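You operate a simulated robot arm through the tools that you are given. There is no shell and no other tool. Be economical: measure what you need, move in short steps, check, and stop when the job is done.

You are at the controls of a simulated two-armed robot. One attempt, no reset.

TASK
Carry the blue tray with both arms and set it on the top of the grey bench.

Only the result counts: the job must be done as asked and must still hold three seconds after the hand-in. Knocking over, shifting, dropping, spilling or breaking anything else fails it.

THE ROBOT
Two 7-joint arms with two-finger parallel grippers on one trunk, on a base that drives. Base frame: it is fixed to the floor where the robot stands at the start and does not move with it; the origin is under the middle of the robot, x ahead of it, y to its left, z up. Lengths are in mm, angles in degrees, forces in N, time in s.
The left shoulder is at the start at [45, 101, 1110], the right one opposite. With the tool pointing down near the work surface each hand reaches from about 240 to 540 mm from the robot's upright axis, wherever it stands, measured 20 degrees to its own side. Places, roughly: top of the grey bench [700, 1100, 900]. Payload 2.4 kg a hand.
The TCP of each hand is the grasp point between the finger pads, 24 mm short of the fingertips. In the tool frame z runs along the fingers and y along their closing line. The gripper opens to 68 mm. The fingers are 17 mm wide and 10 mm thick; the gripper's body (40 by 70 mm) begins 41 mm behind the TCP.
Orientation is that of the tool frame in the base frame, as [roll, pitch, yaw] about the fixed x, y, z axes, in that order (R = Rz(yaw) Ry(pitch) Rx(roll)). With the fingers straight down and closing along the base's y, the tool's x points along the base's -x, its y along +y and its z along -z.

THE INTERFACE
- The arms move only by the tool step_arm. It takes "left_motion", "right_motion" or both (then of equal length, played together; a hand with none holds still); each is one flat list of numbers, 7 for each row, row after row: the shift along the base's x, y, z in mm, then the turn, a rotation vector about the base's x, y, z in degrees, then the opening, from 0 (shut) to 1 (fully open). In form: [tx, ty, tz, rx, ry, rz, gripper, tx, ty, tz, rx, ry, rz, gripper, ...]. A call has 1 to 12 rows; each row is the pose to reach, as a shift and turn from the pose commanded when the call began. Rows are played at 5 a second. More than 50 mm and 8.6 degrees between two rows, or a gripper value outside its range, and nothing of the call is played. A pose out of reach is approached as far as the arm can. The call stops where the force on the tool passes 40 N (or 10 N more than at its start, if that is more) or the arm is blocked; 0.2 s more then pass. Each finger travels about 72 mm/s and halts on what it meets, pressing with about 31 N; the grip force reading is that of the motor and also rises with nothing between the fingers. The clock runs only during rows and for 0.2 s after the last one: add rows that repeat a pose to give the fingers time. The reply holds the time, the measured pose of the TCP, the force on the tool along the base axes, the opening and the grip force, in the units named above and with some noise, with the torque about the TCP (base axes, N m) and any sound that the robot's microphone picked up, and new pictures: "views" is both (left out), scene, wrist or none (wrist: the cameras of the hands that moved).
- Cameras (640 x 400 px; columns grow to the right, rows downward): "scene" is now at [133.5, -10, 1263.5]; the picture's right is [-0.04, -1.00, 0.00], its down [-0.62, 0.03, -0.79] and it looks along [0.79, -0.04, -0.62] (base axes); focal length 214 px, centre (320, 200). "left" rides on the left gripper at [84, -11, -75] in its tool frame; the picture's right is [0.13, 0.99, 0.00], its down [-0.60, 0.08, -0.79] and it looks along [-0.79, 0.10, 0.61] (tool axes); focal length 251 px, centre (320, 200). "right" rides on the right gripper at [84, 11, -75] in its tool frame; the picture's right is [-0.13, 0.99, 0.00], its down [-0.60, -0.08, -0.79] and it looks along [-0.79, -0.10, 0.61] (tool axes); focal length 251 px, centre (320, 200). There is no depth. A picture from a camera that has moved, and an enlarged one, comes with that camera's place and axes in the base frame and with its lens. The place of the scene camera against the robot may be out by one fixed shift of up to 12 mm in any direction.
- move_column(by): slides the trunk up (or, below 0, down) by that many mm; the arms and the scene camera ride with it, the base frame stays. It gives what a move gives, with no picture.
- steer(legs): drives the robot by 1 to 6 legs, each [ahead, left, turn to the left] in mm, mm and degrees, along the robot's own axes; the way and the turn of a leg run together, so that a leg with both is an arc; at most 1500 mm and 180 degrees a leg. The arms and the cameras ride along, it lands a little off, and it stops where it bumps. It gives what a move gives, and a new picture of the scene camera.
- pan_tilt(pan, tilt): turns the head with the scene camera to pan (to the left, within 86 degrees either way) and tilt (down, from -29 to 69), counted from straight ahead of the robot. It gives what a move gives, and a new picture of the scene camera.
- close_up(camera, box): a new picture of the part [left, top, right, bottom] of that camera's present view, enlarged. It takes no simulated time.
- close_job(): hands the job in; it is judged then, once.

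Work in short steps. Places have to be worked out from the pictures, the camera data and where the tool is seen: move nearer, look again, correct. Check each grasp and each placing, and mend what went wrong. You have 120 turns and 260 pictures in all, those below and enlarged ones among them. Open the grippers and draw the arms clear of the work before you hand the job in, unless the task says otherwise; then end with one line.

The tools are called after ">>>" by a JSON object that holds its "name" and its "arguments". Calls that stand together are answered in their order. step_arm: Moves the arms, as the interface text tells. Its arguments: {"type":"object","properties":{"left_motion":{"type":"array","items":{"type":"number"}},"right_motion":{"type":"array","items":{"type":"number"}},"views":{"type":"string","enum":["both","scene","wrist","none"]}},"required":[]} The other tools are called the same way: move_column (by) slides the trunk up or down; steer (legs) drives the base; pan_tilt (pan, tilt) turns the head that bears the scene camera; close_up (camera, box) takes an enlarged picture of a part of a camera's view; close_job () hands the job in.

At the start:

```text
time: 0.0
left_ee_pos: [386.0, 209.8, 1135.4]
left_tool_rot: [-180.0, 0.0, -180.0]
left_wrist_force: [-0.1, 0.9, 0.3]
left_wrist_torque: [-0.01, 0.0, -0.03]
left_grip_width: 67.9
left_grasp_force: 0.0
right_ee_pos: [303.8, -122.7, 1139.3]
right_tool_rot: [-179.8, 0.0, 179.9]
right_wrist_force: [-0.4, 0.5, 0.1]
right_wrist_torque: [-0.01, 0.01, -0.02]
right_grip_width: 68.3
right_grasp_force: 0.2
trunk travel left (down, up): [-325.0, 524.0]
robot x, y, heading: [-1.8, -2.0, -0.2]
head pan, tilt: [-2.6, 38.2]
```

scene: 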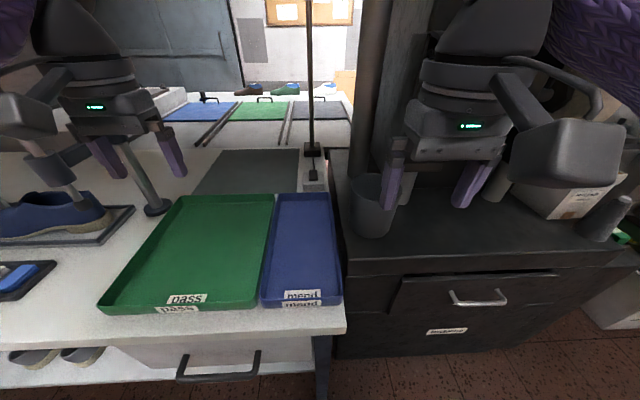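
right: 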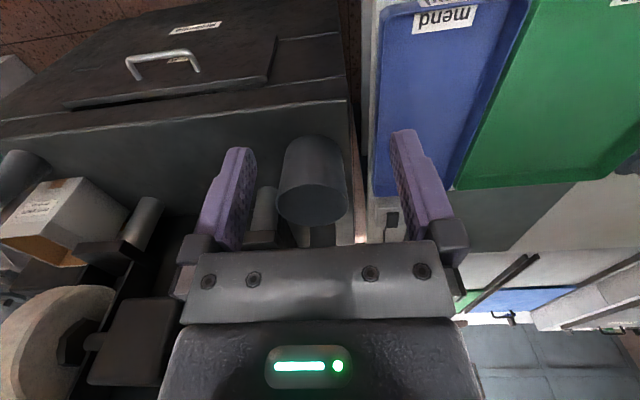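
left: 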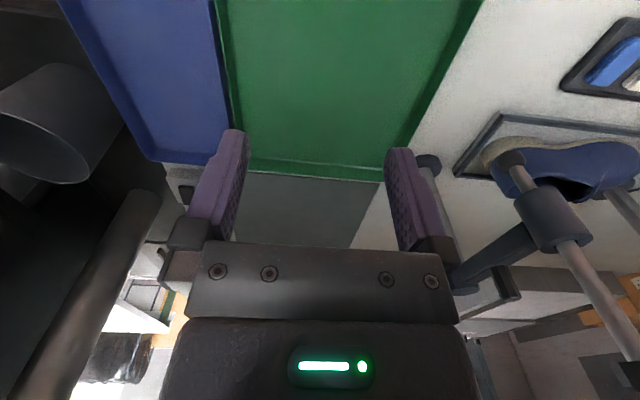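

I'll look closer at the blue tray and then look left toward the grey bench.

>>> {"name": "close_up", "arguments": {"camera": "scene", "box": [220, 170, 380, 320]}}

>>> {"name": "close_up", "arguments": {"camera": "right", "box": [340, 0, 640, 220]}}

>>> {"name": "close_up", "arguments": {"camera": "left", "box": [40, 0, 320, 200]}}

>>> {"name": "pan_tilt", "arguments": {"pan": 60, "tilt": 25}}

```text
2.67 times, centred on (300, 245) of scene
camera zoom: at [133.5, -10.0, 1263.5], right [-0.04, -1.0, 0.0], down [-0.62, 0.03, -0.79], along [0.79, -0.04, -0.62], focal length 572 px, centre (373, 80)
```

zoom: 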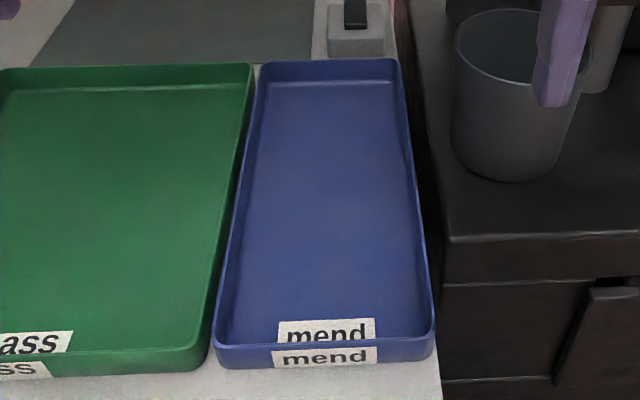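

```text
1.82 times, centred on (490, 110) of right
camera zoom: at [219.9, -110.8, 1215.3], right [0.13, 0.99, 0.0], down [0.6, -0.08, 0.79], along [0.79, -0.1, -0.61], focal length 457 px, centre (11, 364)
```

zoom: 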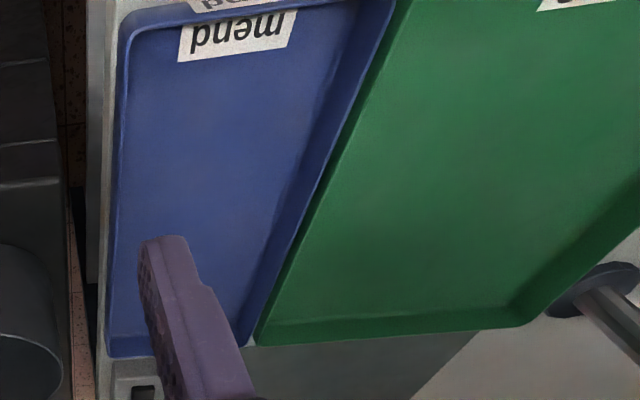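

```text
2.00 times, centred on (180, 100) of left
camera zoom: at [302.9, 198.5, 1209.1], right [-0.13, 0.99, 0.0], down [0.6, 0.08, 0.79], along [0.79, 0.1, -0.61], focal length 503 px, centre (600, 400)
```

zoom: 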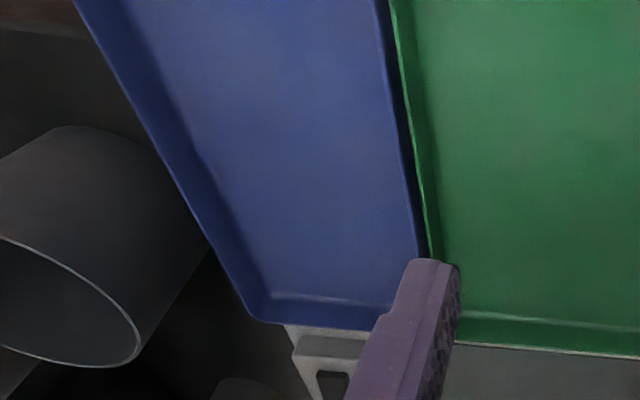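

```text
time: 1.3
left_ee_pos: [386.1, 209.9, 1135.0]
left_tool_rot: [-180.0, 0.0, -180.0]
left_wrist_force: [-0.7, 0.8, 0.4]
left_wrist_torque: [-0.03, 0.0, 0.04]
left_grip_width: 67.9
left_grasp_force: 0.0
right_ee_pos: [303.3, -121.8, 1139.9]
right_tool_rot: [179.9, 0.0, -180.0]
right_wrist_force: [0.8, -0.2, -0.4]
right_wrist_torque: [0.01, 0.03, -0.01]
right_grip_width: 67.8
right_grasp_force: 0.1
trunk travel left (down, up): [-325.0, 524.0]
robot x, y, heading: [-3.6, -1.4, -0.0]
head pan, tilt: [60.0, 25.0]
camera scene: at [93.5, 73.6, 1284.1], right [0.87, -0.5, 0.0], down [-0.21, -0.37, -0.91], along [0.45, 0.78, -0.42], focal length 214 px, centre (320, 200)
```

scene: 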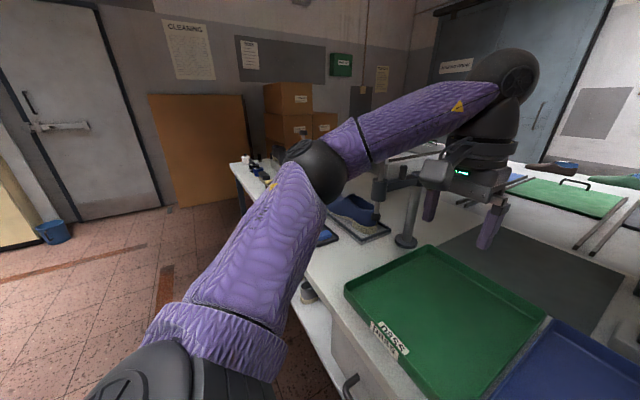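

The blue tray sits close to the green one; the elbow hides the grey bench. I back off and turn to see the destination first.

>>> {"name": "steer", "arguments": {"legs": [[-450, 0, 0], [0, 0, 40]]}}

>>> {"name": "pan_tilt", "arguments": {"pan": 0, "tilt": 20}}

```text
time: 5.9
left_ee_pos: [-291.1, 408.1, 1135.4]
left_tool_rot: [-179.9, 0.0, -140.2]
left_wrist_force: [-0.4, 0.0, -0.4]
left_wrist_torque: [0.02, 0.0, -0.01]
left_grip_width: 67.9
left_grasp_force: 0.0
right_ee_pos: [-144.0, 98.2, 1140.4]
right_tool_rot: [-179.9, 0.1, -140.4]
right_wrist_force: [-0.3, 0.1, 0.5]
right_wrist_torque: [0.0, -0.04, -0.01]
right_grip_width: 67.9
right_grasp_force: 0.1
trunk travel left (down, up): [-325.0, 524.0]
robot x, y, heading: [-452.9, 0.5, 39.8]
head pan, tilt: [60.0, 25.0]
camera scene: at [-432.9, 111.5, 1284.1], right [0.99, 0.17, 0.0], down [0.07, -0.42, -0.91], along [-0.15, 0.89, -0.42], focal length 214 px, centre (320, 200)
```

scene: 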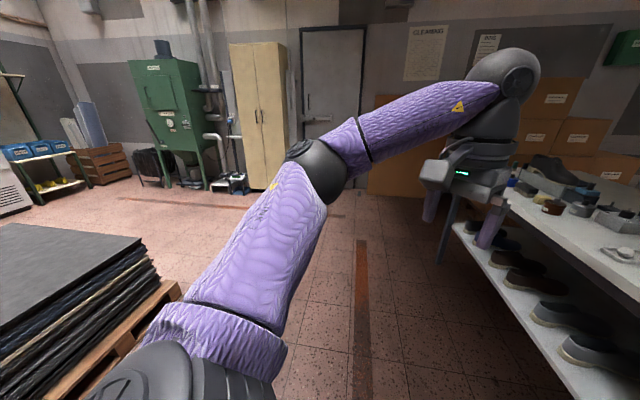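

```text
time: 7.2
left_ee_pos: [-291.9, 407.7, 1134.6]
left_tool_rot: [180.0, 0.1, -140.2]
left_wrist_force: [-0.4, -0.3, -0.1]
left_wrist_torque: [-0.01, -0.02, 0.0]
left_grip_width: 68.3
left_grasp_force: 0.1
right_ee_pos: [-144.0, 98.0, 1138.7]
right_tool_rot: [-179.9, 0.1, -140.3]
right_wrist_force: [0.2, -0.4, -0.6]
right_wrist_torque: [0.0, 0.03, -0.03]
right_grip_width: 67.8
right_grasp_force: 0.1
trunk travel left (down, up): [-325.0, 524.0]
robot x, y, heading: [-454.7, -2.4, 39.6]
head pan, tilt: [0.0, 20.0]
camera scene: at [-345.7, 80.2, 1292.2], right [0.64, -0.77, 0.0], down [-0.26, -0.22, -0.94], along [0.72, 0.6, -0.34], focal length 214 px, centre (320, 200)
```

scene: 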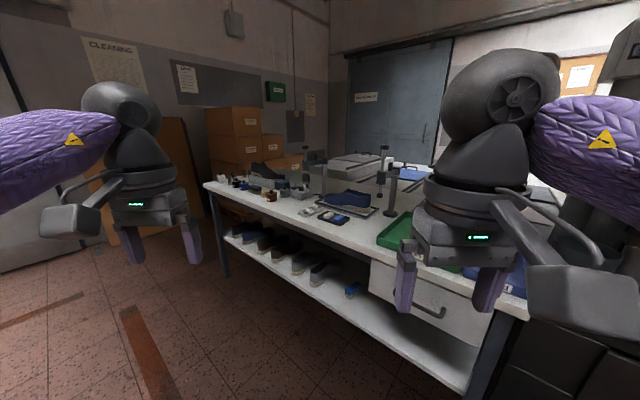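

Zooming where the grey bench should be (near pixel 303,182).

>>> {"name": "close_up", "arguments": {"camera": "scene", "box": [200, 130, 440, 280]}}

```text
2.67 times, centred on (320, 205) of scene
camera zoom: at [-345.7, 80.2, 1292.2], right [0.64, -0.77, 0.0], down [-0.26, -0.22, -0.94], along [0.72, 0.6, -0.34], focal length 572 px, centre (320, 187)
```

zoom: 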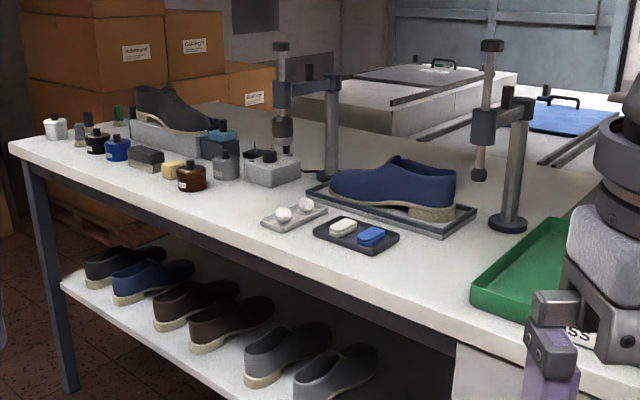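

Not clear what the grey bench is. I raise the trunk for a higher view and look again.

>>> {"name": "move_column", "arguments": {"by": 500}}

>>> {"name": "pan_tilt", "arguments": {"pan": -2, "tilt": 30}}

>>> {"name": "close_up", "arguments": {"camera": "scene", "box": [180, 80, 440, 240]}}

```text
refused: 500 is not a number from -400 to 400
```

```text
time: 7.9
left_ee_pos: [-292.7, 407.5, 1134.8]
left_tool_rot: [-179.9, 0.0, -140.1]
left_wrist_force: [0.5, -0.3, -0.2]
left_wrist_torque: [0.0, 0.02, 0.0]
left_grip_width: 67.9
left_grasp_force: 0.0
right_ee_pos: [-143.4, 99.1, 1139.1]
right_tool_rot: [-180.0, 0.0, -140.3]
right_wrist_force: [-1.2, -0.1, -0.4]
right_wrist_torque: [0.0, -0.01, -0.02]
right_grip_width: 68.1
right_grasp_force: 0.1
trunk travel left (down, up): [-325.0, 524.0]
robot x, y, heading: [-454.8, -0.4, 39.7]
head pan, tilt: [-2.0, 30.0]
camera scene: at [-345.8, 76.0, 1276.2], right [0.61, -0.79, 0.0], down [-0.4, -0.31, -0.87], along [0.69, 0.53, -0.5], focal length 214 px, centre (320, 200)
```

scene: 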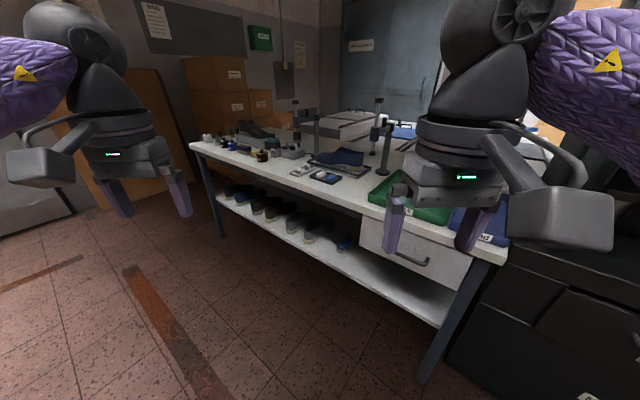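

```text
2.46 times, centred on (310, 160) of scene
camera zoom: at [-345.8, 76.0, 1276.2], right [0.61, -0.79, 0.0], down [-0.4, -0.31, -0.87], along [0.69, 0.53, -0.5], focal length 528 px, centre (345, 298)
```

zoom: 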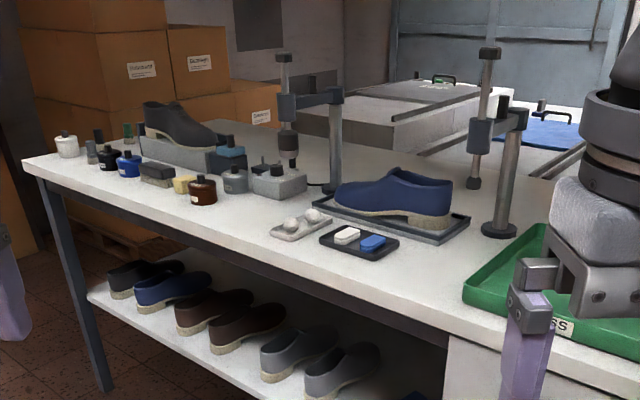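

>>> {"name": "move_column", "arguments": {"by": 400}}

>>> {"name": "pan_tilt", "arguments": {"pan": -2, "tilt": 38}}

>>> {"name": "close_up", "arguments": {"camera": "scene", "box": [180, 40, 440, 200]}}

```text
time: 11.8
left_ee_pos: [-292.0, 406.9, 1535.0]
left_tool_rot: [180.0, 0.0, -140.2]
left_wrist_force: [0.0, -0.1, -0.2]
left_wrist_torque: [-0.01, -0.01, 0.0]
left_grip_width: 68.1
left_grasp_force: 0.0
right_ee_pos: [-145.5, 98.5, 1539.9]
right_tool_rot: [-180.0, 0.0, -140.3]
right_wrist_force: [0.1, -0.1, -1.2]
right_wrist_torque: [-0.01, 0.02, -0.01]
right_grip_width: 68.0
right_grasp_force: 0.1
trunk travel left (down, up): [-725.0, 124.0]
robot x, y, heading: [-452.2, -0.7, 39.5]
head pan, tilt: [-2.0, 30.0]
```

```text
time: 12.4
left_ee_pos: [-291.1, 407.3, 1534.1]
left_tool_rot: [-180.0, 0.0, -140.2]
left_wrist_force: [0.4, 0.4, -0.2]
left_wrist_torque: [0.02, -0.02, 0.02]
left_grip_width: 68.1
left_grasp_force: 0.1
right_ee_pos: [-143.4, 98.1, 1539.7]
right_tool_rot: [180.0, 0.0, -140.4]
right_wrist_force: [0.1, -0.1, 0.1]
right_wrist_torque: [0.0, 0.02, 0.01]
right_grip_width: 68.0
right_grasp_force: 0.0
trunk travel left (down, up): [-725.0, 124.0]
robot x, y, heading: [-454.5, -4.7, 39.6]
head pan, tilt: [-2.0, 38.0]
camera scene: at [-374.3, 52.5, 1665.3], right [0.61, -0.79, 0.0], down [-0.49, -0.38, -0.79], along [0.62, 0.48, -0.62], focal length 214 px, centre (320, 200)
```

scene: 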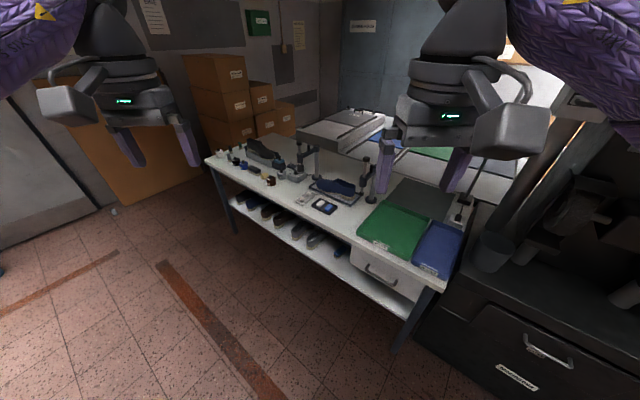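

```text
2.46 times, centred on (310, 120) of scene
camera zoom: at [-374.3, 52.5, 1665.3], right [0.61, -0.79, 0.0], down [-0.49, -0.38, -0.79], along [0.62, 0.48, -0.62], focal length 528 px, centre (345, 397)
```

zoom: 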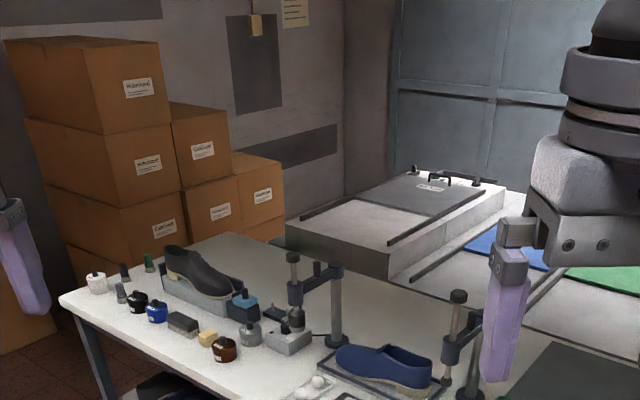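

I survey the whole room before deciding which object is the grey bench.

>>> {"name": "pan_tilt", "arguments": {"pan": 80, "tilt": 25}}

>>> {"name": "pan_tilt", "arguments": {"pan": -80, "tilt": 25}}

>>> {"name": "pan_tilt", "arguments": {"pan": -36, "tilt": 35}}

```text
time: 14.0
left_ee_pos: [-291.6, 406.8, 1534.3]
left_tool_rot: [-179.9, 0.1, -140.1]
left_wrist_force: [0.0, -0.6, -0.2]
left_wrist_torque: [0.01, -0.01, 0.03]
left_grip_width: 67.9
left_grasp_force: 0.0
right_ee_pos: [-144.5, 99.5, 1538.6]
right_tool_rot: [179.9, -0.1, -140.3]
right_wrist_force: [0.2, -0.7, -0.1]
right_wrist_torque: [-0.04, 0.02, 0.0]
right_grip_width: 68.2
right_grasp_force: 0.1
trunk travel left (down, up): [-725.0, 124.0]
robot x, y, heading: [-454.4, 0.3, 39.4]
head pan, tilt: [80.0, 25.0]
camera scene: at [-488.2, 79.8, 1685.6], right [0.87, 0.49, 0.0], down [0.21, -0.37, -0.91], along [-0.45, 0.79, -0.42], focal length 214 px, centre (320, 200)
```

scene: 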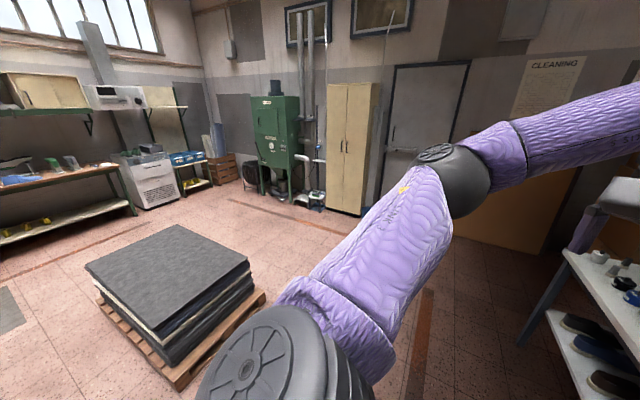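

```text
time: 16.5
left_ee_pos: [-291.6, 407.0, 1534.0]
left_tool_rot: [-180.0, 0.1, -140.2]
left_wrist_force: [-0.7, 0.1, 0.4]
left_wrist_torque: [-0.01, -0.01, 0.02]
left_grip_width: 68.0
left_grasp_force: 0.1
right_ee_pos: [-143.9, 100.0, 1539.7]
right_tool_rot: [179.9, 0.0, -140.3]
right_wrist_force: [-0.1, -0.1, -0.3]
right_wrist_torque: [0.06, 0.0, 0.0]
right_grip_width: 68.0
right_grasp_force: 0.1
trunk travel left (down, up): [-725.0, 124.0]
robot x, y, heading: [-455.9, 5.6, 39.8]
head pan, tilt: [-80.0, 25.0]
camera scene: at [-372.3, -59.9, 1685.6], right [-0.65, -0.76, 0.0], down [-0.32, 0.27, -0.91], along [0.69, -0.59, -0.42], focal length 214 px, centre (320, 200)
```

scene: 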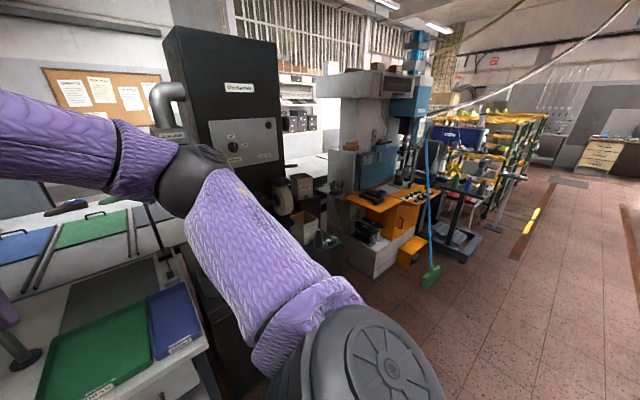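

```text
time: 17.6
left_ee_pos: [-291.2, 406.5, 1534.2]
left_tool_rot: [179.9, 0.0, -140.0]
left_wrist_force: [-0.1, -0.1, -1.1]
left_wrist_torque: [0.0, -0.04, -0.01]
left_grip_width: 68.2
left_grasp_force: 0.0
right_ee_pos: [-143.8, 98.8, 1540.3]
right_tool_rot: [180.0, 0.0, -140.3]
right_wrist_force: [-0.2, -0.3, -0.2]
right_wrist_torque: [0.01, 0.01, 0.03]
right_grip_width: 68.0
right_grasp_force: 0.1
trunk travel left (down, up): [-725.0, 124.0]
robot x, y, heading: [-454.8, -0.2, 39.5]
head pan, tilt: [-36.0, 35.0]
camera scene: at [-354.7, 5.2, 1669.8], right [0.06, -1.0, 0.0], down [-0.57, -0.04, -0.82], along [0.82, 0.05, -0.57], focal length 214 px, centre (320, 200)
```

scene: 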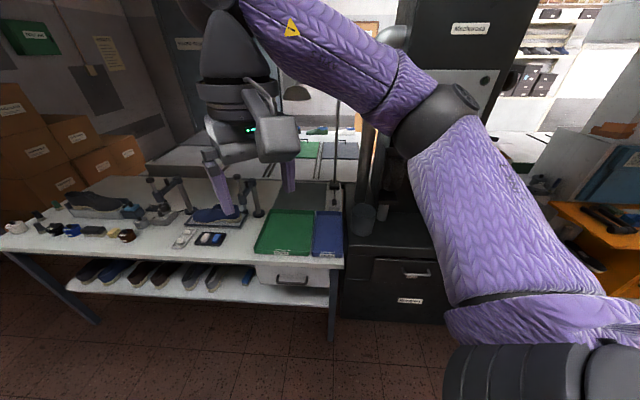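

I drive to stand in front of the bench's left half and look at the back region from there.

>>> {"name": "steer", "arguments": {"legs": [[0, 0, -39.6], [0, 900, 0]]}}

>>> {"name": "pan_tilt", "arguments": {"pan": 0, "tilt": 35}}

>>> {"name": "close_up", "arguments": {"camera": "scene", "box": [160, 80, 480, 280]}}

```text
time: 24.1
left_ee_pos: [-70.2, 1094.5, 1533.6]
left_tool_rot: [-179.9, 0.0, 179.9]
left_wrist_force: [0.5, -1.3, -0.2]
left_wrist_torque: [-0.04, 0.0, 0.01]
left_grip_width: 68.3
left_grasp_force: 0.0
right_ee_pos: [-152.7, 762.6, 1539.4]
right_tool_rot: [180.0, 0.0, 179.9]
right_wrist_force: [0.1, 0.0, 0.4]
right_wrist_torque: [0.0, 0.01, 0.0]
right_grip_width: 67.9
right_grasp_force: 0.0
trunk travel left (down, up): [-725.0, 124.0]
robot x, y, heading: [-457.8, 884.1, -0.2]
head pan, tilt: [-36.0, 35.0]
camera scene: at [-369.8, 826.2, 1669.8], right [-0.59, -0.81, 0.0], down [-0.46, 0.34, -0.82], along [0.66, -0.48, -0.57], focal length 214 px, centre (320, 200)
```

scene: 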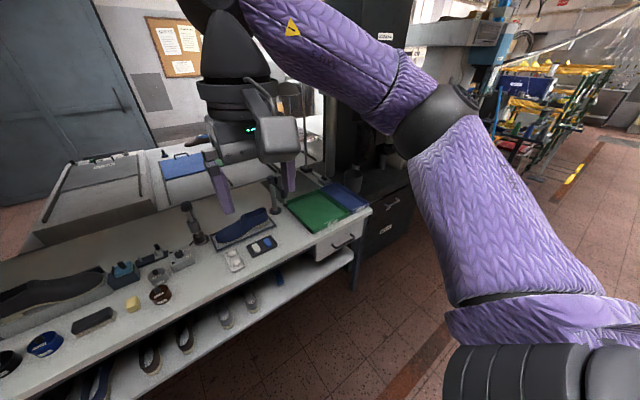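

```text
time: 25.1
left_ee_pos: [-70.0, 1093.2, 1535.2]
left_tool_rot: [-179.9, 0.0, 179.9]
left_wrist_force: [-0.2, 0.1, 0.1]
left_wrist_torque: [-0.01, -0.03, 0.0]
left_grip_width: 68.1
left_grasp_force: 0.1
right_ee_pos: [-152.2, 761.8, 1540.6]
right_tool_rot: [180.0, 0.0, 179.9]
right_wrist_force: [-0.1, -0.4, -0.4]
right_wrist_torque: [0.02, -0.04, 0.01]
right_grip_width: 67.9
right_grasp_force: 0.0
trunk travel left (down, up): [-725.0, 124.0]
robot x, y, heading: [-453.1, 885.8, 0.2]
head pan, tilt: [0.0, 35.0]
camera scene: at [-352.8, 877.6, 1669.8], right [0.0, -1.0, 0.0], down [-0.57, 0.0, -0.82], along [0.82, 0.0, -0.57], focal length 214 px, centre (320, 200)
```

scene: 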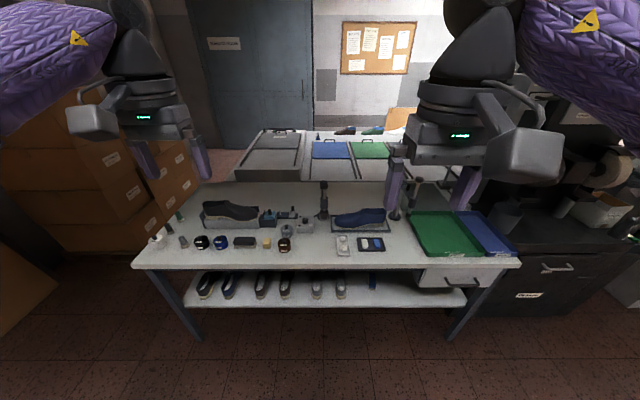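

```text
2.00 times, centred on (320, 180) of scene
camera zoom: at [-352.8, 877.6, 1669.8], right [0.0, -1.0, 0.0], down [-0.57, 0.0, -0.82], along [0.82, 0.0, -0.57], focal length 429 px, centre (320, 240)
```

zoom: 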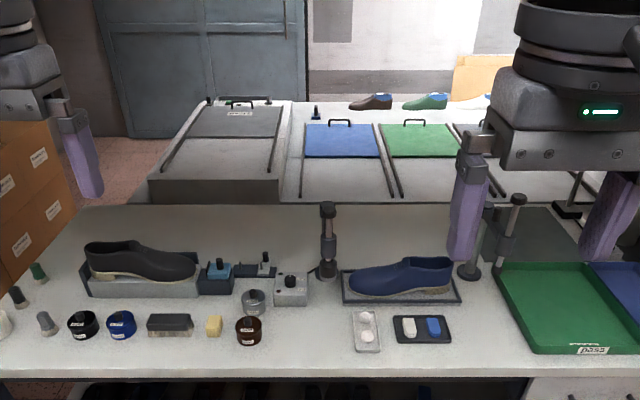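

The unit behind the workbench has a grey section; I zoom on it to check labels and geometry.

>>> {"name": "close_up", "arguments": {"camera": "scene", "box": [220, 115, 420, 240]}}

>>> {"name": "close_up", "arguments": {"camera": "scene", "box": [120, 170, 320, 295]}}

>>> {"name": "pan_tilt", "arguments": {"pan": 35, "tilt": 35}}

```text
3.20 times, centred on (320, 178) of scene
camera zoom: at [-352.8, 877.6, 1669.8], right [0.0, -1.0, 0.0], down [-0.57, 0.0, -0.82], along [0.82, 0.0, -0.57], focal length 686 px, centre (320, 272)
```

zoom: 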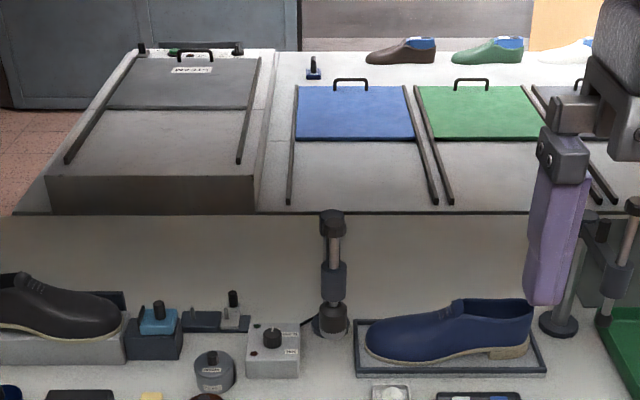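

```text
3.20 times, centred on (220, 232) of scene
camera zoom: at [-352.8, 877.6, 1669.8], right [0.0, -1.0, 0.0], down [-0.57, 0.0, -0.82], along [0.82, 0.0, -0.57], focal length 686 px, centre (640, 96)
```

zoom: 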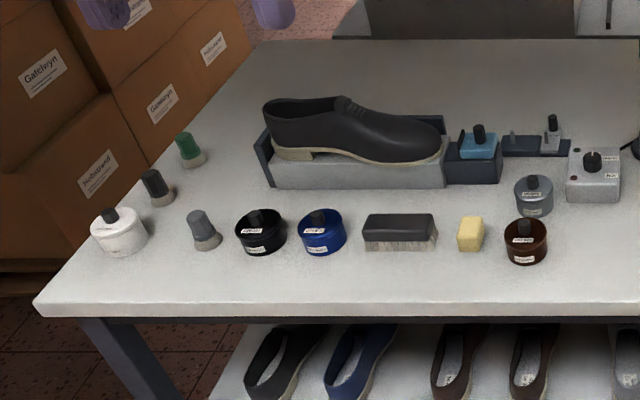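

```text
time: 26.1
left_ee_pos: [-68.4, 1093.1, 1534.3]
left_tool_rot: [-179.9, 0.1, 179.9]
left_wrist_force: [-0.3, -0.6, -0.3]
left_wrist_torque: [0.02, -0.01, 0.02]
left_grip_width: 68.1
left_grasp_force: 0.1
right_ee_pos: [-153.3, 762.2, 1539.9]
right_tool_rot: [179.9, 0.0, 180.0]
right_wrist_force: [0.0, 0.8, -0.6]
right_wrist_torque: [-0.01, -0.01, 0.0]
right_grip_width: 67.8
right_grasp_force: 0.1
trunk travel left (down, up): [-725.0, 124.0]
robot x, y, heading: [-455.1, 887.6, -0.3]
head pan, tilt: [35.0, 35.0]
camera scene: at [-368.6, 928.1, 1669.8], right [0.57, -0.82, 0.0], down [-0.47, -0.33, -0.82], along [0.67, 0.47, -0.57], focal length 214 px, centre (320, 200)
```

scene: 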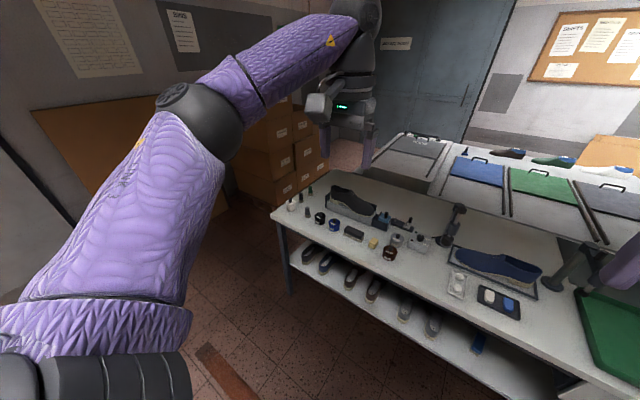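

The workbench top is light grey and matches the stated place; its rear strip seems free. I move further left to see that strip and whether the bench end is accessible.

>>> {"name": "steer", "arguments": {"legs": [[0, 1000, 0]]}}

>>> {"name": "pan_tilt", "arguments": {"pan": 0, "tilt": 35}}

>>> {"name": "pan_tilt", "arguments": {"pan": -32, "tilt": 35}}

```text
time: 31.3
left_ee_pos: [-67.5, 2089.9, 1534.8]
left_tool_rot: [-179.9, 0.0, 179.9]
left_wrist_force: [0.2, -0.4, 0.8]
left_wrist_torque: [-0.03, 0.0, -0.02]
left_grip_width: 68.1
left_grasp_force: 0.1
right_ee_pos: [-150.6, 1758.4, 1539.9]
right_tool_rot: [180.0, 0.0, 180.0]
right_wrist_force: [0.2, -0.4, -0.3]
right_wrist_torque: [-0.01, -0.02, 0.0]
right_grip_width: 68.0
right_grasp_force: 0.0
trunk travel left (down, up): [-725.0, 124.0]
robot x, y, heading: [-455.0, 1878.5, 0.1]
head pan, tilt: [35.0, 35.0]
camera scene: at [-367.3, 1925.2, 1669.8], right [0.57, -0.82, 0.0], down [-0.47, -0.33, -0.82], along [0.67, 0.47, -0.57], focal length 214 px, centre (320, 200)
```

scene: 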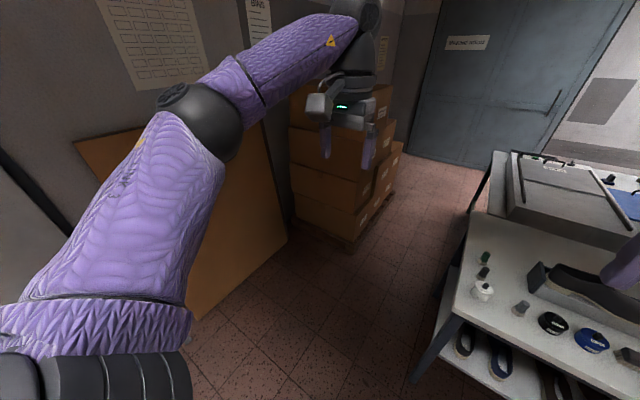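

```text
time: 32.3
left_ee_pos: [-66.7, 2090.1, 1534.8]
left_tool_rot: [-179.9, 0.1, -180.0]
left_wrist_force: [-0.3, -0.4, -0.1]
left_wrist_torque: [-0.04, 0.0, -0.01]
left_grip_width: 68.0
left_grasp_force: 0.1
right_ee_pos: [-151.4, 1759.1, 1540.9]
right_tool_rot: [-180.0, 0.0, 179.9]
right_wrist_force: [0.1, -0.1, -0.1]
right_wrist_torque: [-0.02, 0.01, -0.01]
right_grip_width: 68.0
right_grasp_force: 0.0
trunk travel left (down, up): [-725.0, 124.0]
robot x, y, heading: [-452.4, 1882.1, -0.1]
head pan, tilt: [0.0, 35.0]
camera scene: at [-351.4, 1874.6, 1669.8], right [0.0, -1.0, 0.0], down [-0.57, 0.0, -0.82], along [0.82, 0.0, -0.57], focal length 214 px, centre (320, 200)
```

scene: 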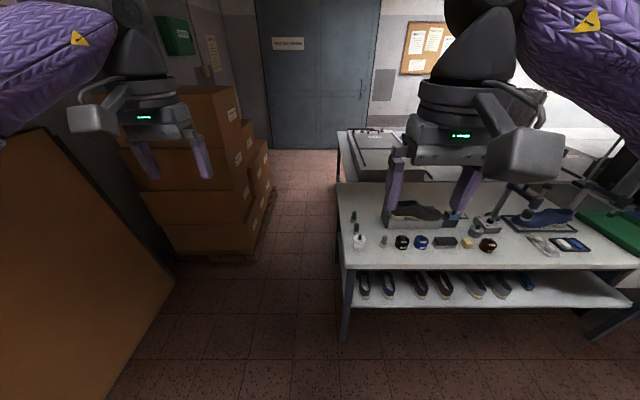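

```text
time: 33.3
left_ee_pos: [-67.4, 2090.5, 1534.1]
left_tool_rot: [-179.9, 0.1, 179.9]
left_wrist_force: [-0.5, 0.2, -0.1]
left_wrist_torque: [-0.04, 0.03, -0.04]
left_grip_width: 67.9
left_grasp_force: 0.1
right_ee_pos: [-150.9, 1759.4, 1539.2]
right_tool_rot: [-180.0, 0.0, 180.0]
right_wrist_force: [-0.2, 0.6, -0.2]
right_wrist_torque: [-0.01, -0.04, 0.02]
right_grip_width: 68.0
right_grasp_force: 0.1
trunk travel left (down, up): [-725.0, 124.0]
robot x, y, heading: [-456.5, 1878.7, -0.3]
head pan, tilt: [-32.0, 35.0]
camera scene: at [-364.7, 1827.9, 1669.8], right [-0.53, -0.85, 0.0], down [-0.49, 0.3, -0.82], along [0.69, -0.43, -0.57], focal length 214 px, centre (320, 200)
```

scene: 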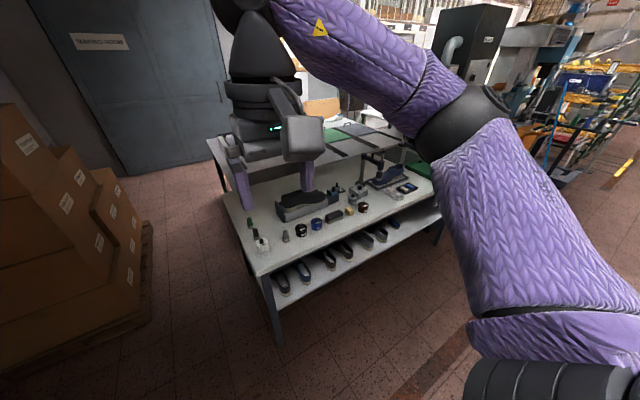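

The corridor on the left is open. I drive to its mouth and look at the rear strip and the grey unit from the side.

>>> {"name": "steer", "arguments": {"legs": [[0, 270, 0], [900, 0, 0], [0, 0, -60]]}}

>>> {"name": "pan_tilt", "arguments": {"pan": 0, "tilt": 35}}

>>> {"name": "close_up", "arguments": {"camera": "scene", "box": [160, 120, 480, 320]}}

```text
time: 42.2
left_ee_pos: [825.2, 1924.9, 1534.2]
left_tool_rot: [-180.0, 0.0, 120.6]
left_wrist_force: [0.5, 0.2, -0.3]
left_wrist_torque: [0.0, -0.02, 0.04]
left_grip_width: 68.1
left_grasp_force: 0.1
right_ee_pos: [496.5, 1828.0, 1538.5]
right_tool_rot: [-179.9, 0.0, 120.5]
right_wrist_force: [0.4, -0.1, 0.4]
right_wrist_torque: [-0.02, 0.0, -0.03]
right_grip_width: 67.9
right_grasp_force: 0.0
trunk travel left (down, up): [-725.0, 124.0]
robot x, y, heading: [447.5, 2153.7, -59.4]
head pan, tilt: [-32.0, 35.0]
camera scene: at [454.3, 2047.8, 1669.8], right [-1.0, 0.03, 0.0], down [0.01, 0.57, -0.82], along [-0.02, -0.82, -0.57], focal length 214 px, centre (320, 200)
```

scene: 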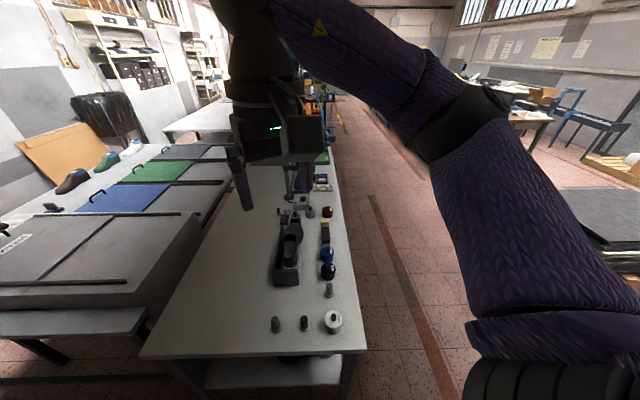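

```text
time: 43.1
left_ee_pos: [826.3, 1926.5, 1534.3]
left_tool_rot: [-179.9, 0.0, 120.6]
left_wrist_force: [0.8, 0.4, 0.3]
left_wrist_torque: [0.0, 0.02, 0.02]
left_grip_width: 68.2
left_grasp_force: 0.1
right_ee_pos: [496.8, 1829.2, 1539.1]
right_tool_rot: [180.0, 0.0, 120.4]
right_wrist_force: [-0.1, 0.2, 0.4]
right_wrist_torque: [0.01, 0.02, -0.02]
right_grip_width: 68.2
right_grasp_force: 0.0
trunk travel left (down, up): [-725.0, 124.0]
robot x, y, heading: [447.6, 2151.9, -59.6]
head pan, tilt: [0.0, 35.0]
camera scene: at [501.2, 2059.9, 1669.8], right [-0.86, -0.51, 0.0], down [-0.29, 0.49, -0.82], along [0.41, -0.71, -0.57], focal length 214 px, centre (320, 200)
```

scene: 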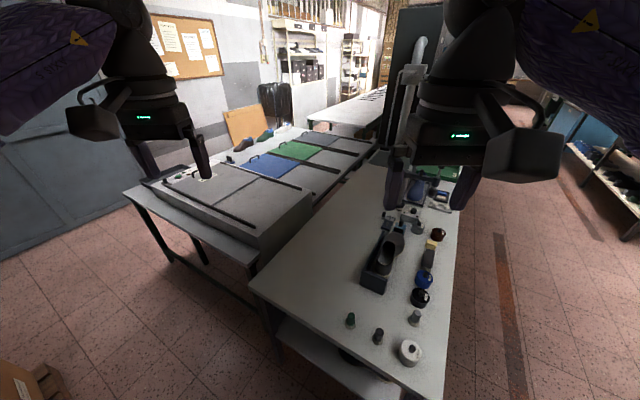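

```text
2.00 times, centred on (320, 220) of scene
camera zoom: at [501.2, 2059.9, 1669.8], right [-0.86, -0.51, 0.0], down [-0.29, 0.49, -0.82], along [0.41, -0.71, -0.57], focal length 429 px, centre (320, 160)
```

zoom: 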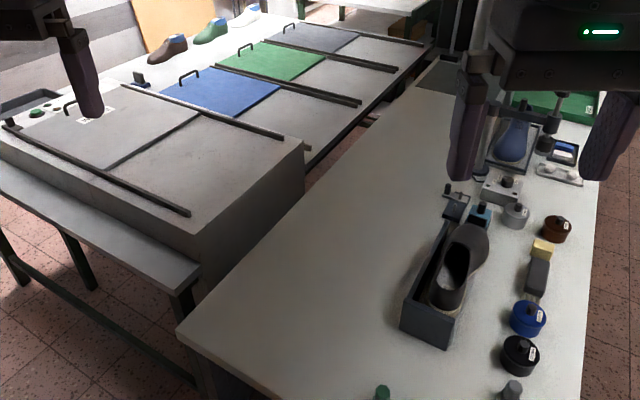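

The rear strip of the light-grey workbench is free and reachable from its left end: I'll set the tray around [820,1530]. Now I drive back to the tray.

>>> {"name": "steer", "arguments": {"legs": [[0, 0, 59.6], [-900, 0, 0], [0, -1100, 0], [0, -1050, 0]]}}

>>> {"name": "pan_tilt", "arguments": {"pan": 0, "tilt": 45}}

```text
time: 60.7
left_ee_pos: [1.4, 222.7, 1534.5]
left_tool_rot: [180.0, 0.0, -177.8]
left_wrist_force: [0.2, 0.1, -0.4]
left_wrist_torque: [0.01, -0.03, 0.0]
left_grip_width: 67.7
left_grasp_force: 0.0
right_ee_pos: [-71.3, -110.7, 1539.6]
right_tool_rot: [-180.0, 0.0, -177.9]
right_wrist_force: [-0.4, -0.1, 0.3]
right_wrist_torque: [-0.03, -0.01, 0.02]
right_grip_width: 67.9
right_grasp_force: 0.2
trunk travel left (down, up): [-725.0, 124.0]
robot x, y, heading: [-378.2, -2.5, 2.0]
head pan, tilt: [0.0, 35.0]
camera scene: at [-275.4, -2.9, 1669.8], right [0.04, -1.0, 0.0], down [-0.57, -0.02, -0.82], along [0.82, 0.03, -0.57], focal length 214 px, centre (320, 200)
```

scene: 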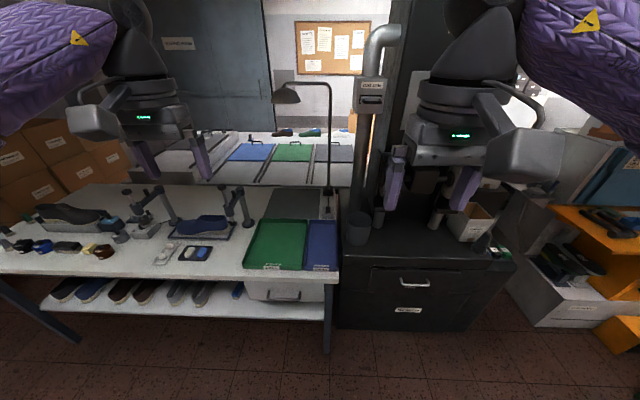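

```text
time: 61.4
left_ee_pos: [-0.4, 224.3, 1534.8]
left_tool_rot: [-179.9, -0.1, -177.8]
left_wrist_force: [0.1, 0.1, 0.4]
left_wrist_torque: [-0.01, 0.0, 0.02]
left_grip_width: 68.0
left_grasp_force: 0.0
right_ee_pos: [-71.2, -110.3, 1539.7]
right_tool_rot: [-179.9, 0.0, -177.9]
right_wrist_force: [-0.1, 0.7, -0.1]
right_wrist_torque: [-0.03, -0.03, -0.02]
right_grip_width: 68.1
right_grasp_force: 0.1
trunk travel left (down, up): [-725.0, 124.0]
robot x, y, heading: [-381.1, 0.2, 1.9]
head pan, tilt: [0.0, 45.0]
camera scene: at [-282.2, -2.8, 1655.0], right [0.04, -1.0, 0.0], down [-0.71, -0.03, -0.71], along [0.71, 0.03, -0.71], focal length 214 px, centre (320, 200)
```

scene: 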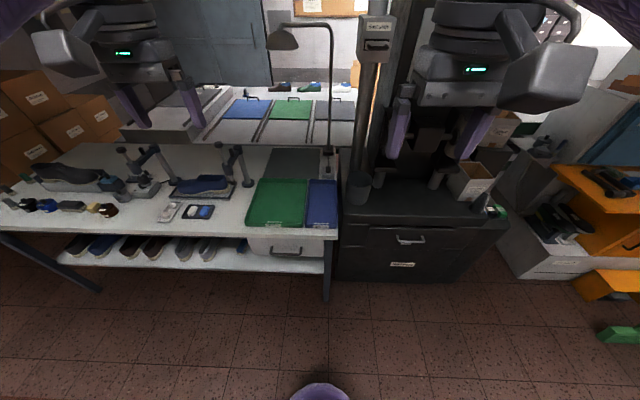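

I zoom on the tray to measure it from here.

>>> {"name": "close_up", "arguments": {"camera": "scene", "box": [240, 150, 360, 240]}}

>>> {"name": "steer", "arguments": {"legs": [[0, 0, -1.9], [330, 0, 0]]}}

>>> {"name": "pan_tilt", "arguments": {"pan": 0, "tilt": 55}}

```text
4.44 times, centred on (300, 195) of scene
camera zoom: at [-282.2, -2.8, 1655.0], right [0.04, -1.0, 0.0], down [-0.71, -0.03, -0.71], along [0.71, 0.03, -0.71], focal length 953 px, centre (409, 222)
```

zoom: 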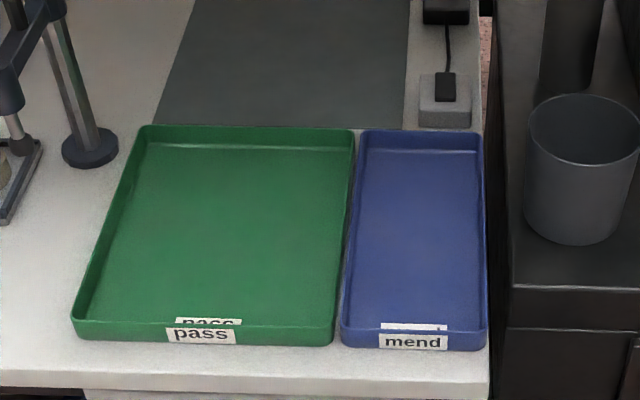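

```text
time: 63.9
left_ee_pos: [340.0, 211.8, 1534.9]
left_tool_rot: [-179.9, 0.1, -179.7]
left_wrist_force: [-0.6, 0.7, 0.4]
left_wrist_torque: [-0.02, -0.01, -0.02]
left_grip_width: 67.8
left_grasp_force: 0.1
right_ee_pos: [257.8, -120.5, 1540.5]
right_tool_rot: [-180.0, 0.0, -179.9]
right_wrist_force: [-0.4, 1.0, 0.2]
right_wrist_torque: [0.01, -0.01, 0.0]
right_grip_width: 68.1
right_grasp_force: 0.1
trunk travel left (down, up): [-725.0, 124.0]
robot x, y, heading: [-45.3, -2.5, 0.1]
head pan, tilt: [0.0, 45.0]
camera scene: at [50.0, -5.2, 1655.0], right [0.0, -1.0, 0.0], down [-0.71, 0.0, -0.71], along [0.71, 0.0, -0.71], focal length 214 px, centre (320, 200)
```

scene: 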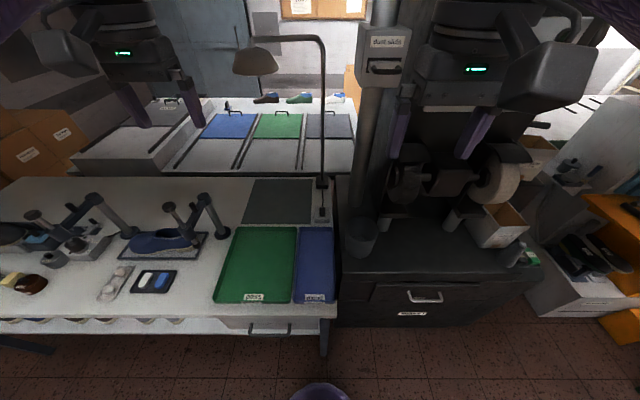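

```text
time: 64.7
left_ee_pos: [339.3, 211.4, 1534.8]
left_tool_rot: [-179.9, 0.0, -179.8]
left_wrist_force: [0.1, 1.0, 0.1]
left_wrist_torque: [0.0, 0.0, 0.01]
left_grip_width: 68.1
left_grasp_force: 0.0
right_ee_pos: [256.2, -120.7, 1540.0]
right_tool_rot: [-179.9, 0.0, -179.9]
right_wrist_force: [-0.2, -0.7, -1.0]
right_wrist_torque: [0.01, 0.05, -0.03]
right_grip_width: 68.1
right_grasp_force: 0.0
trunk travel left (down, up): [-725.0, 124.0]
robot x, y, heading: [-44.7, -2.7, -0.2]
head pan, tilt: [0.0, 55.0]
camera scene: at [40.0, -5.2, 1641.6], right [0.0, -1.0, 0.0], down [-0.82, 0.0, -0.57], along [0.57, 0.0, -0.82], focal length 214 px, centre (320, 200)
```

scene: 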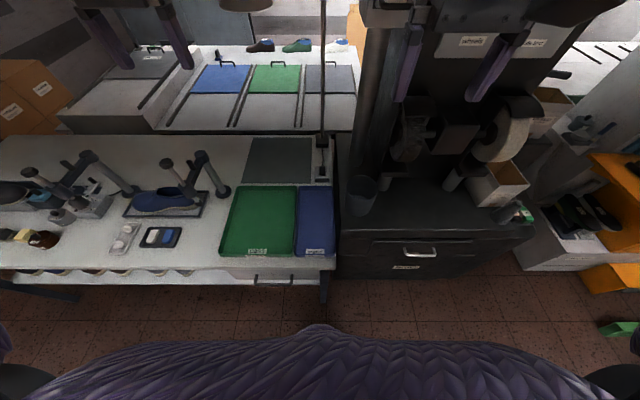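

>>> {"name": "close_up", "arguments": {"camera": "scene", "box": [270, 165, 350, 265]}}

```text
4.00 times, centred on (310, 215) of scene
camera zoom: at [40.0, -5.2, 1641.6], right [0.0, -1.0, 0.0], down [-0.82, 0.0, -0.57], along [0.57, 0.0, -0.82], focal length 858 px, centre (360, 140)
```

zoom: 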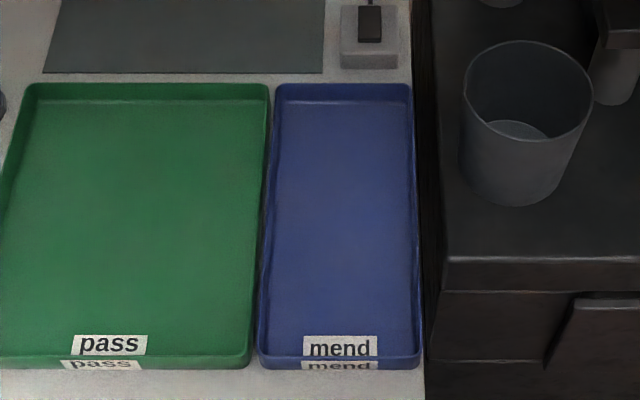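

Tray rim about x 312–613, y −59…83; gap to the green tray is only a few mm. Plan: right hand grips the right rim and drags the tray ~25 mm right, then the left hand can enter the gap. I lower the trunk and move up slightly.

>>> {"name": "move_column", "arguments": {"by": -400}}

>>> {"name": "steer", "arguments": {"legs": [[40, 0, 0]]}}

```text
time: 68.5
left_ee_pos: [339.6, 213.2, 1134.7]
left_tool_rot: [-179.9, -0.1, -179.7]
left_wrist_force: [-0.8, 0.6, -0.2]
left_wrist_torque: [0.01, -0.04, 0.03]
left_grip_width: 68.1
left_grasp_force: 0.0
right_ee_pos: [256.4, -119.8, 1139.4]
right_tool_rot: [180.0, 0.0, -179.9]
right_wrist_force: [-0.5, 0.5, 0.3]
right_wrist_torque: [0.0, 0.03, -0.02]
right_grip_width: 68.0
right_grasp_force: 0.0
trunk travel left (down, up): [-325.0, 524.0]
robot x, y, heading: [-50.6, 0.6, 0.2]
head pan, tilt: [0.0, 55.0]
```

```text
time: 69.4
left_ee_pos: [379.6, 211.9, 1134.0]
left_tool_rot: [-179.9, 0.0, -179.7]
left_wrist_force: [-0.8, -0.1, -0.6]
left_wrist_torque: [0.0, -0.01, -0.01]
left_grip_width: 67.9
left_grasp_force: 0.1
right_ee_pos: [297.3, -119.2, 1139.9]
right_tool_rot: [180.0, -0.1, -179.9]
right_wrist_force: [0.3, 0.4, -0.6]
right_wrist_torque: [0.02, -0.01, -0.04]
right_grip_width: 68.2
right_grasp_force: 0.0
trunk travel left (down, up): [-325.0, 524.0]
robot x, y, heading: [-8.0, 0.8, -0.0]
head pan, tilt: [0.0, 55.0]
camera scene: at [114.2, -5.0, 1240.1], right [0.0, -1.0, 0.0], down [-0.82, 0.0, -0.57], along [0.57, 0.0, -0.82], focal length 214 px, centre (320, 200)
```

scene: 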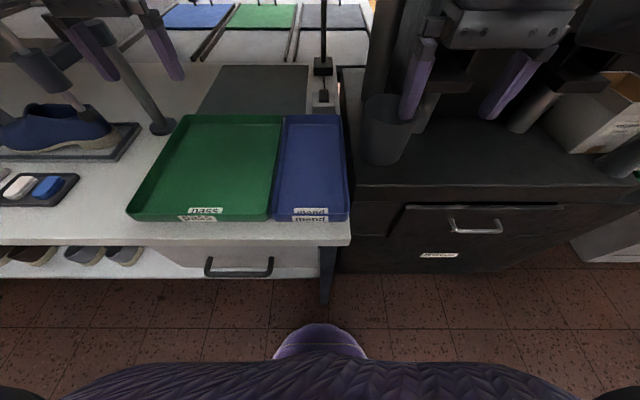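

Zooming to triangulate the rim with the lower camera.

>>> {"name": "close_up", "arguments": {"camera": "scene", "box": [250, 100, 370, 250]}}

```text
2.67 times, centred on (310, 175) of scene
camera zoom: at [114.2, -5.0, 1240.1], right [0.0, -1.0, 0.0], down [-0.82, 0.0, -0.57], along [0.57, 0.0, -0.82], focal length 572 px, centre (347, 267)
```

zoom: 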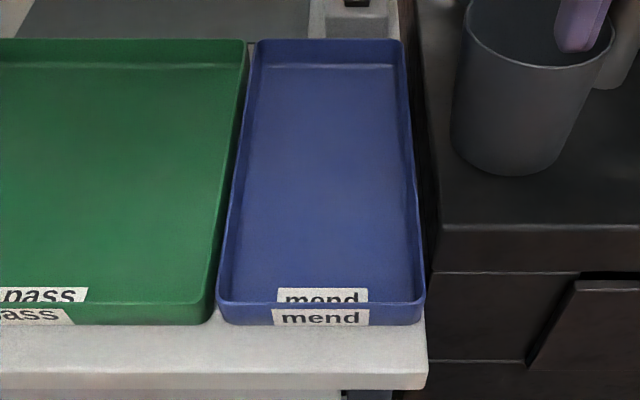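

Triangulation: rim z≈896, bench ≈867, tray x 321–633, y −60…85. I bring the right hand above the middle of the right rim.

>>> {"name": "step_arm", "arguments": {"right_motion": [42, 15, -37, 0, 0, 0, 1, 84, 30, -74, 0, 0, 0, 1, 126, 45, -110, 0, 0, 0, 1, 168, 59, -145, 0, 0, 0, 1, 168, 59, -170, 0, 0, 0, 1], "views": "both"}}

```text
refused: row 1 steps farther than a row can; nothing moved
```

>>> {"name": "step_arm", "arguments": {"right_motion": [33, 12, -30, 0, 0, 0, 1, 66, 24, -60, 0, 0, 0, 1, 100, 36, -90, 0, 0, 0, 1, 134, 48, -120, 0, 0, 0, 1, 168, 59, -145, 0, 0, 0, 1, 168, 59, -170, 0, 0, 0, 1], "views": "both"}}

```text
time: 70.8
left_ee_pos: [380.0, 212.3, 1134.5]
left_tool_rot: [-179.9, 0.0, -179.8]
left_wrist_force: [-1.2, 0.3, 0.4]
left_wrist_torque: [0.01, 0.02, 0.02]
left_grip_width: 67.9
left_grasp_force: 0.0
right_ee_pos: [465.2, -59.2, 971.6]
right_tool_rot: [-180.0, 0.1, -179.8]
right_wrist_force: [-1.0, 0.0, 0.5]
right_wrist_torque: [0.01, -0.01, 0.01]
right_grip_width: 68.2
right_grasp_force: 0.1
trunk travel left (down, up): [-325.0, 524.0]
robot x, y, heading: [-9.1, 0.4, 0.2]
head pan, tilt: [0.0, 55.0]
camera scene: at [113.7, -5.0, 1240.1], right [0.0, -1.0, 0.0], down [-0.82, 0.0, -0.57], along [0.57, 0.0, -0.82], focal length 214 px, centre (320, 200)
camera right: at [382.9, -48.8, 1046.5], right [0.13, 0.99, 0.0], down [0.6, -0.08, 0.79], along [0.79, -0.1, -0.61], focal length 251 px, centre (320, 200)
```

scene: 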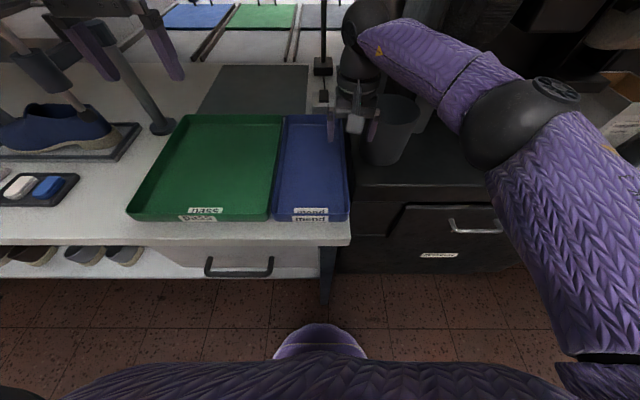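
right: 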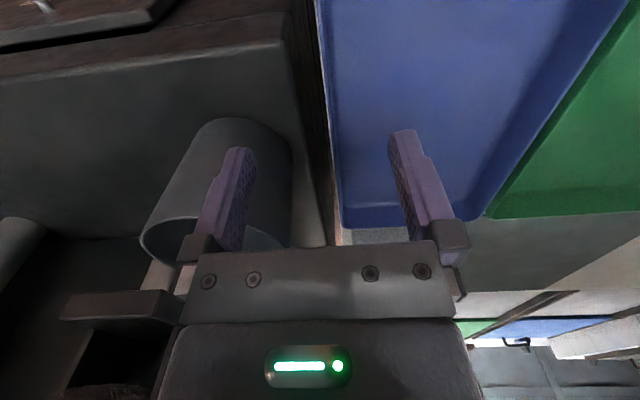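

Right rim is at y≈−56 at x≈470, centred between the fingers. Descending to just above floor contact.

>>> {"name": "step_arm", "arguments": {"right_motion": [0, 2, -40, 0, 0, 0, 1, 0, 2, -62, 0, 0, 0, 1, 0, 2, -70, 0, 0, 0, 1, 0, 2, -76, 0, 0, 0, 1], "views": "both"}}

```text
time: 71.8
left_ee_pos: [379.4, 211.6, 1134.0]
left_tool_rot: [180.0, 0.0, -179.8]
left_wrist_force: [-0.4, -0.3, 0.1]
left_wrist_torque: [0.04, 0.03, 0.02]
left_grip_width: 68.2
left_grasp_force: 0.0
right_ee_pos: [465.5, -58.9, 894.7]
right_tool_rot: [180.0, 0.0, -179.9]
right_wrist_force: [0.2, -1.0, 0.5]
right_wrist_torque: [0.0, -0.01, -0.01]
right_grip_width: 68.1
right_grasp_force: 0.0
trunk travel left (down, up): [-325.0, 524.0]
robot x, y, heading: [-5.8, 0.9, 0.2]
head pan, tilt: [0.0, 55.0]
camera scene: at [113.6, -5.0, 1240.1], right [0.0, -1.0, 0.0], down [-0.82, 0.0, -0.57], along [0.57, 0.0, -0.82], focal length 214 px, centre (320, 200)
camera right: at [382.7, -48.2, 969.3], right [0.13, 0.99, 0.0], down [0.6, -0.08, 0.79], along [0.79, -0.1, -0.61], focal length 251 px, centre (320, 200)
```

scene: 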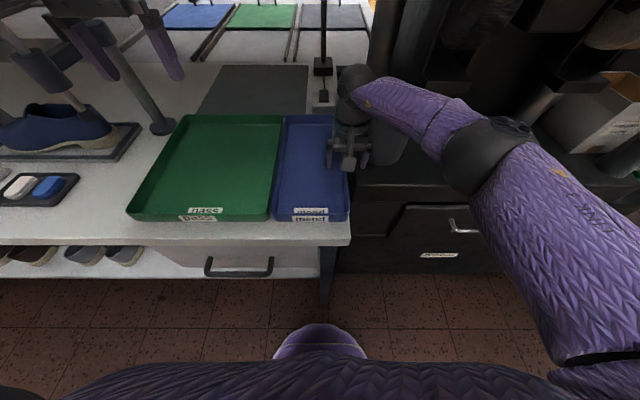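
right: 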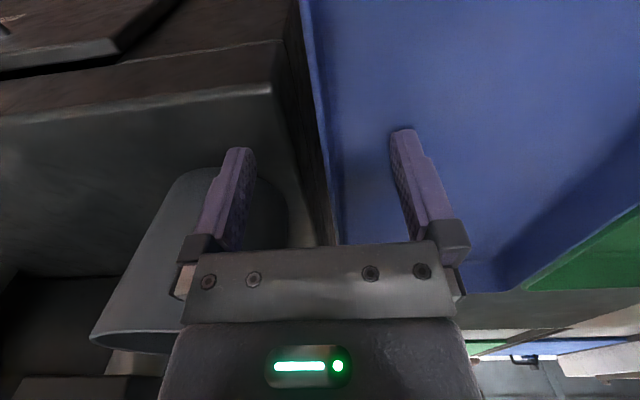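

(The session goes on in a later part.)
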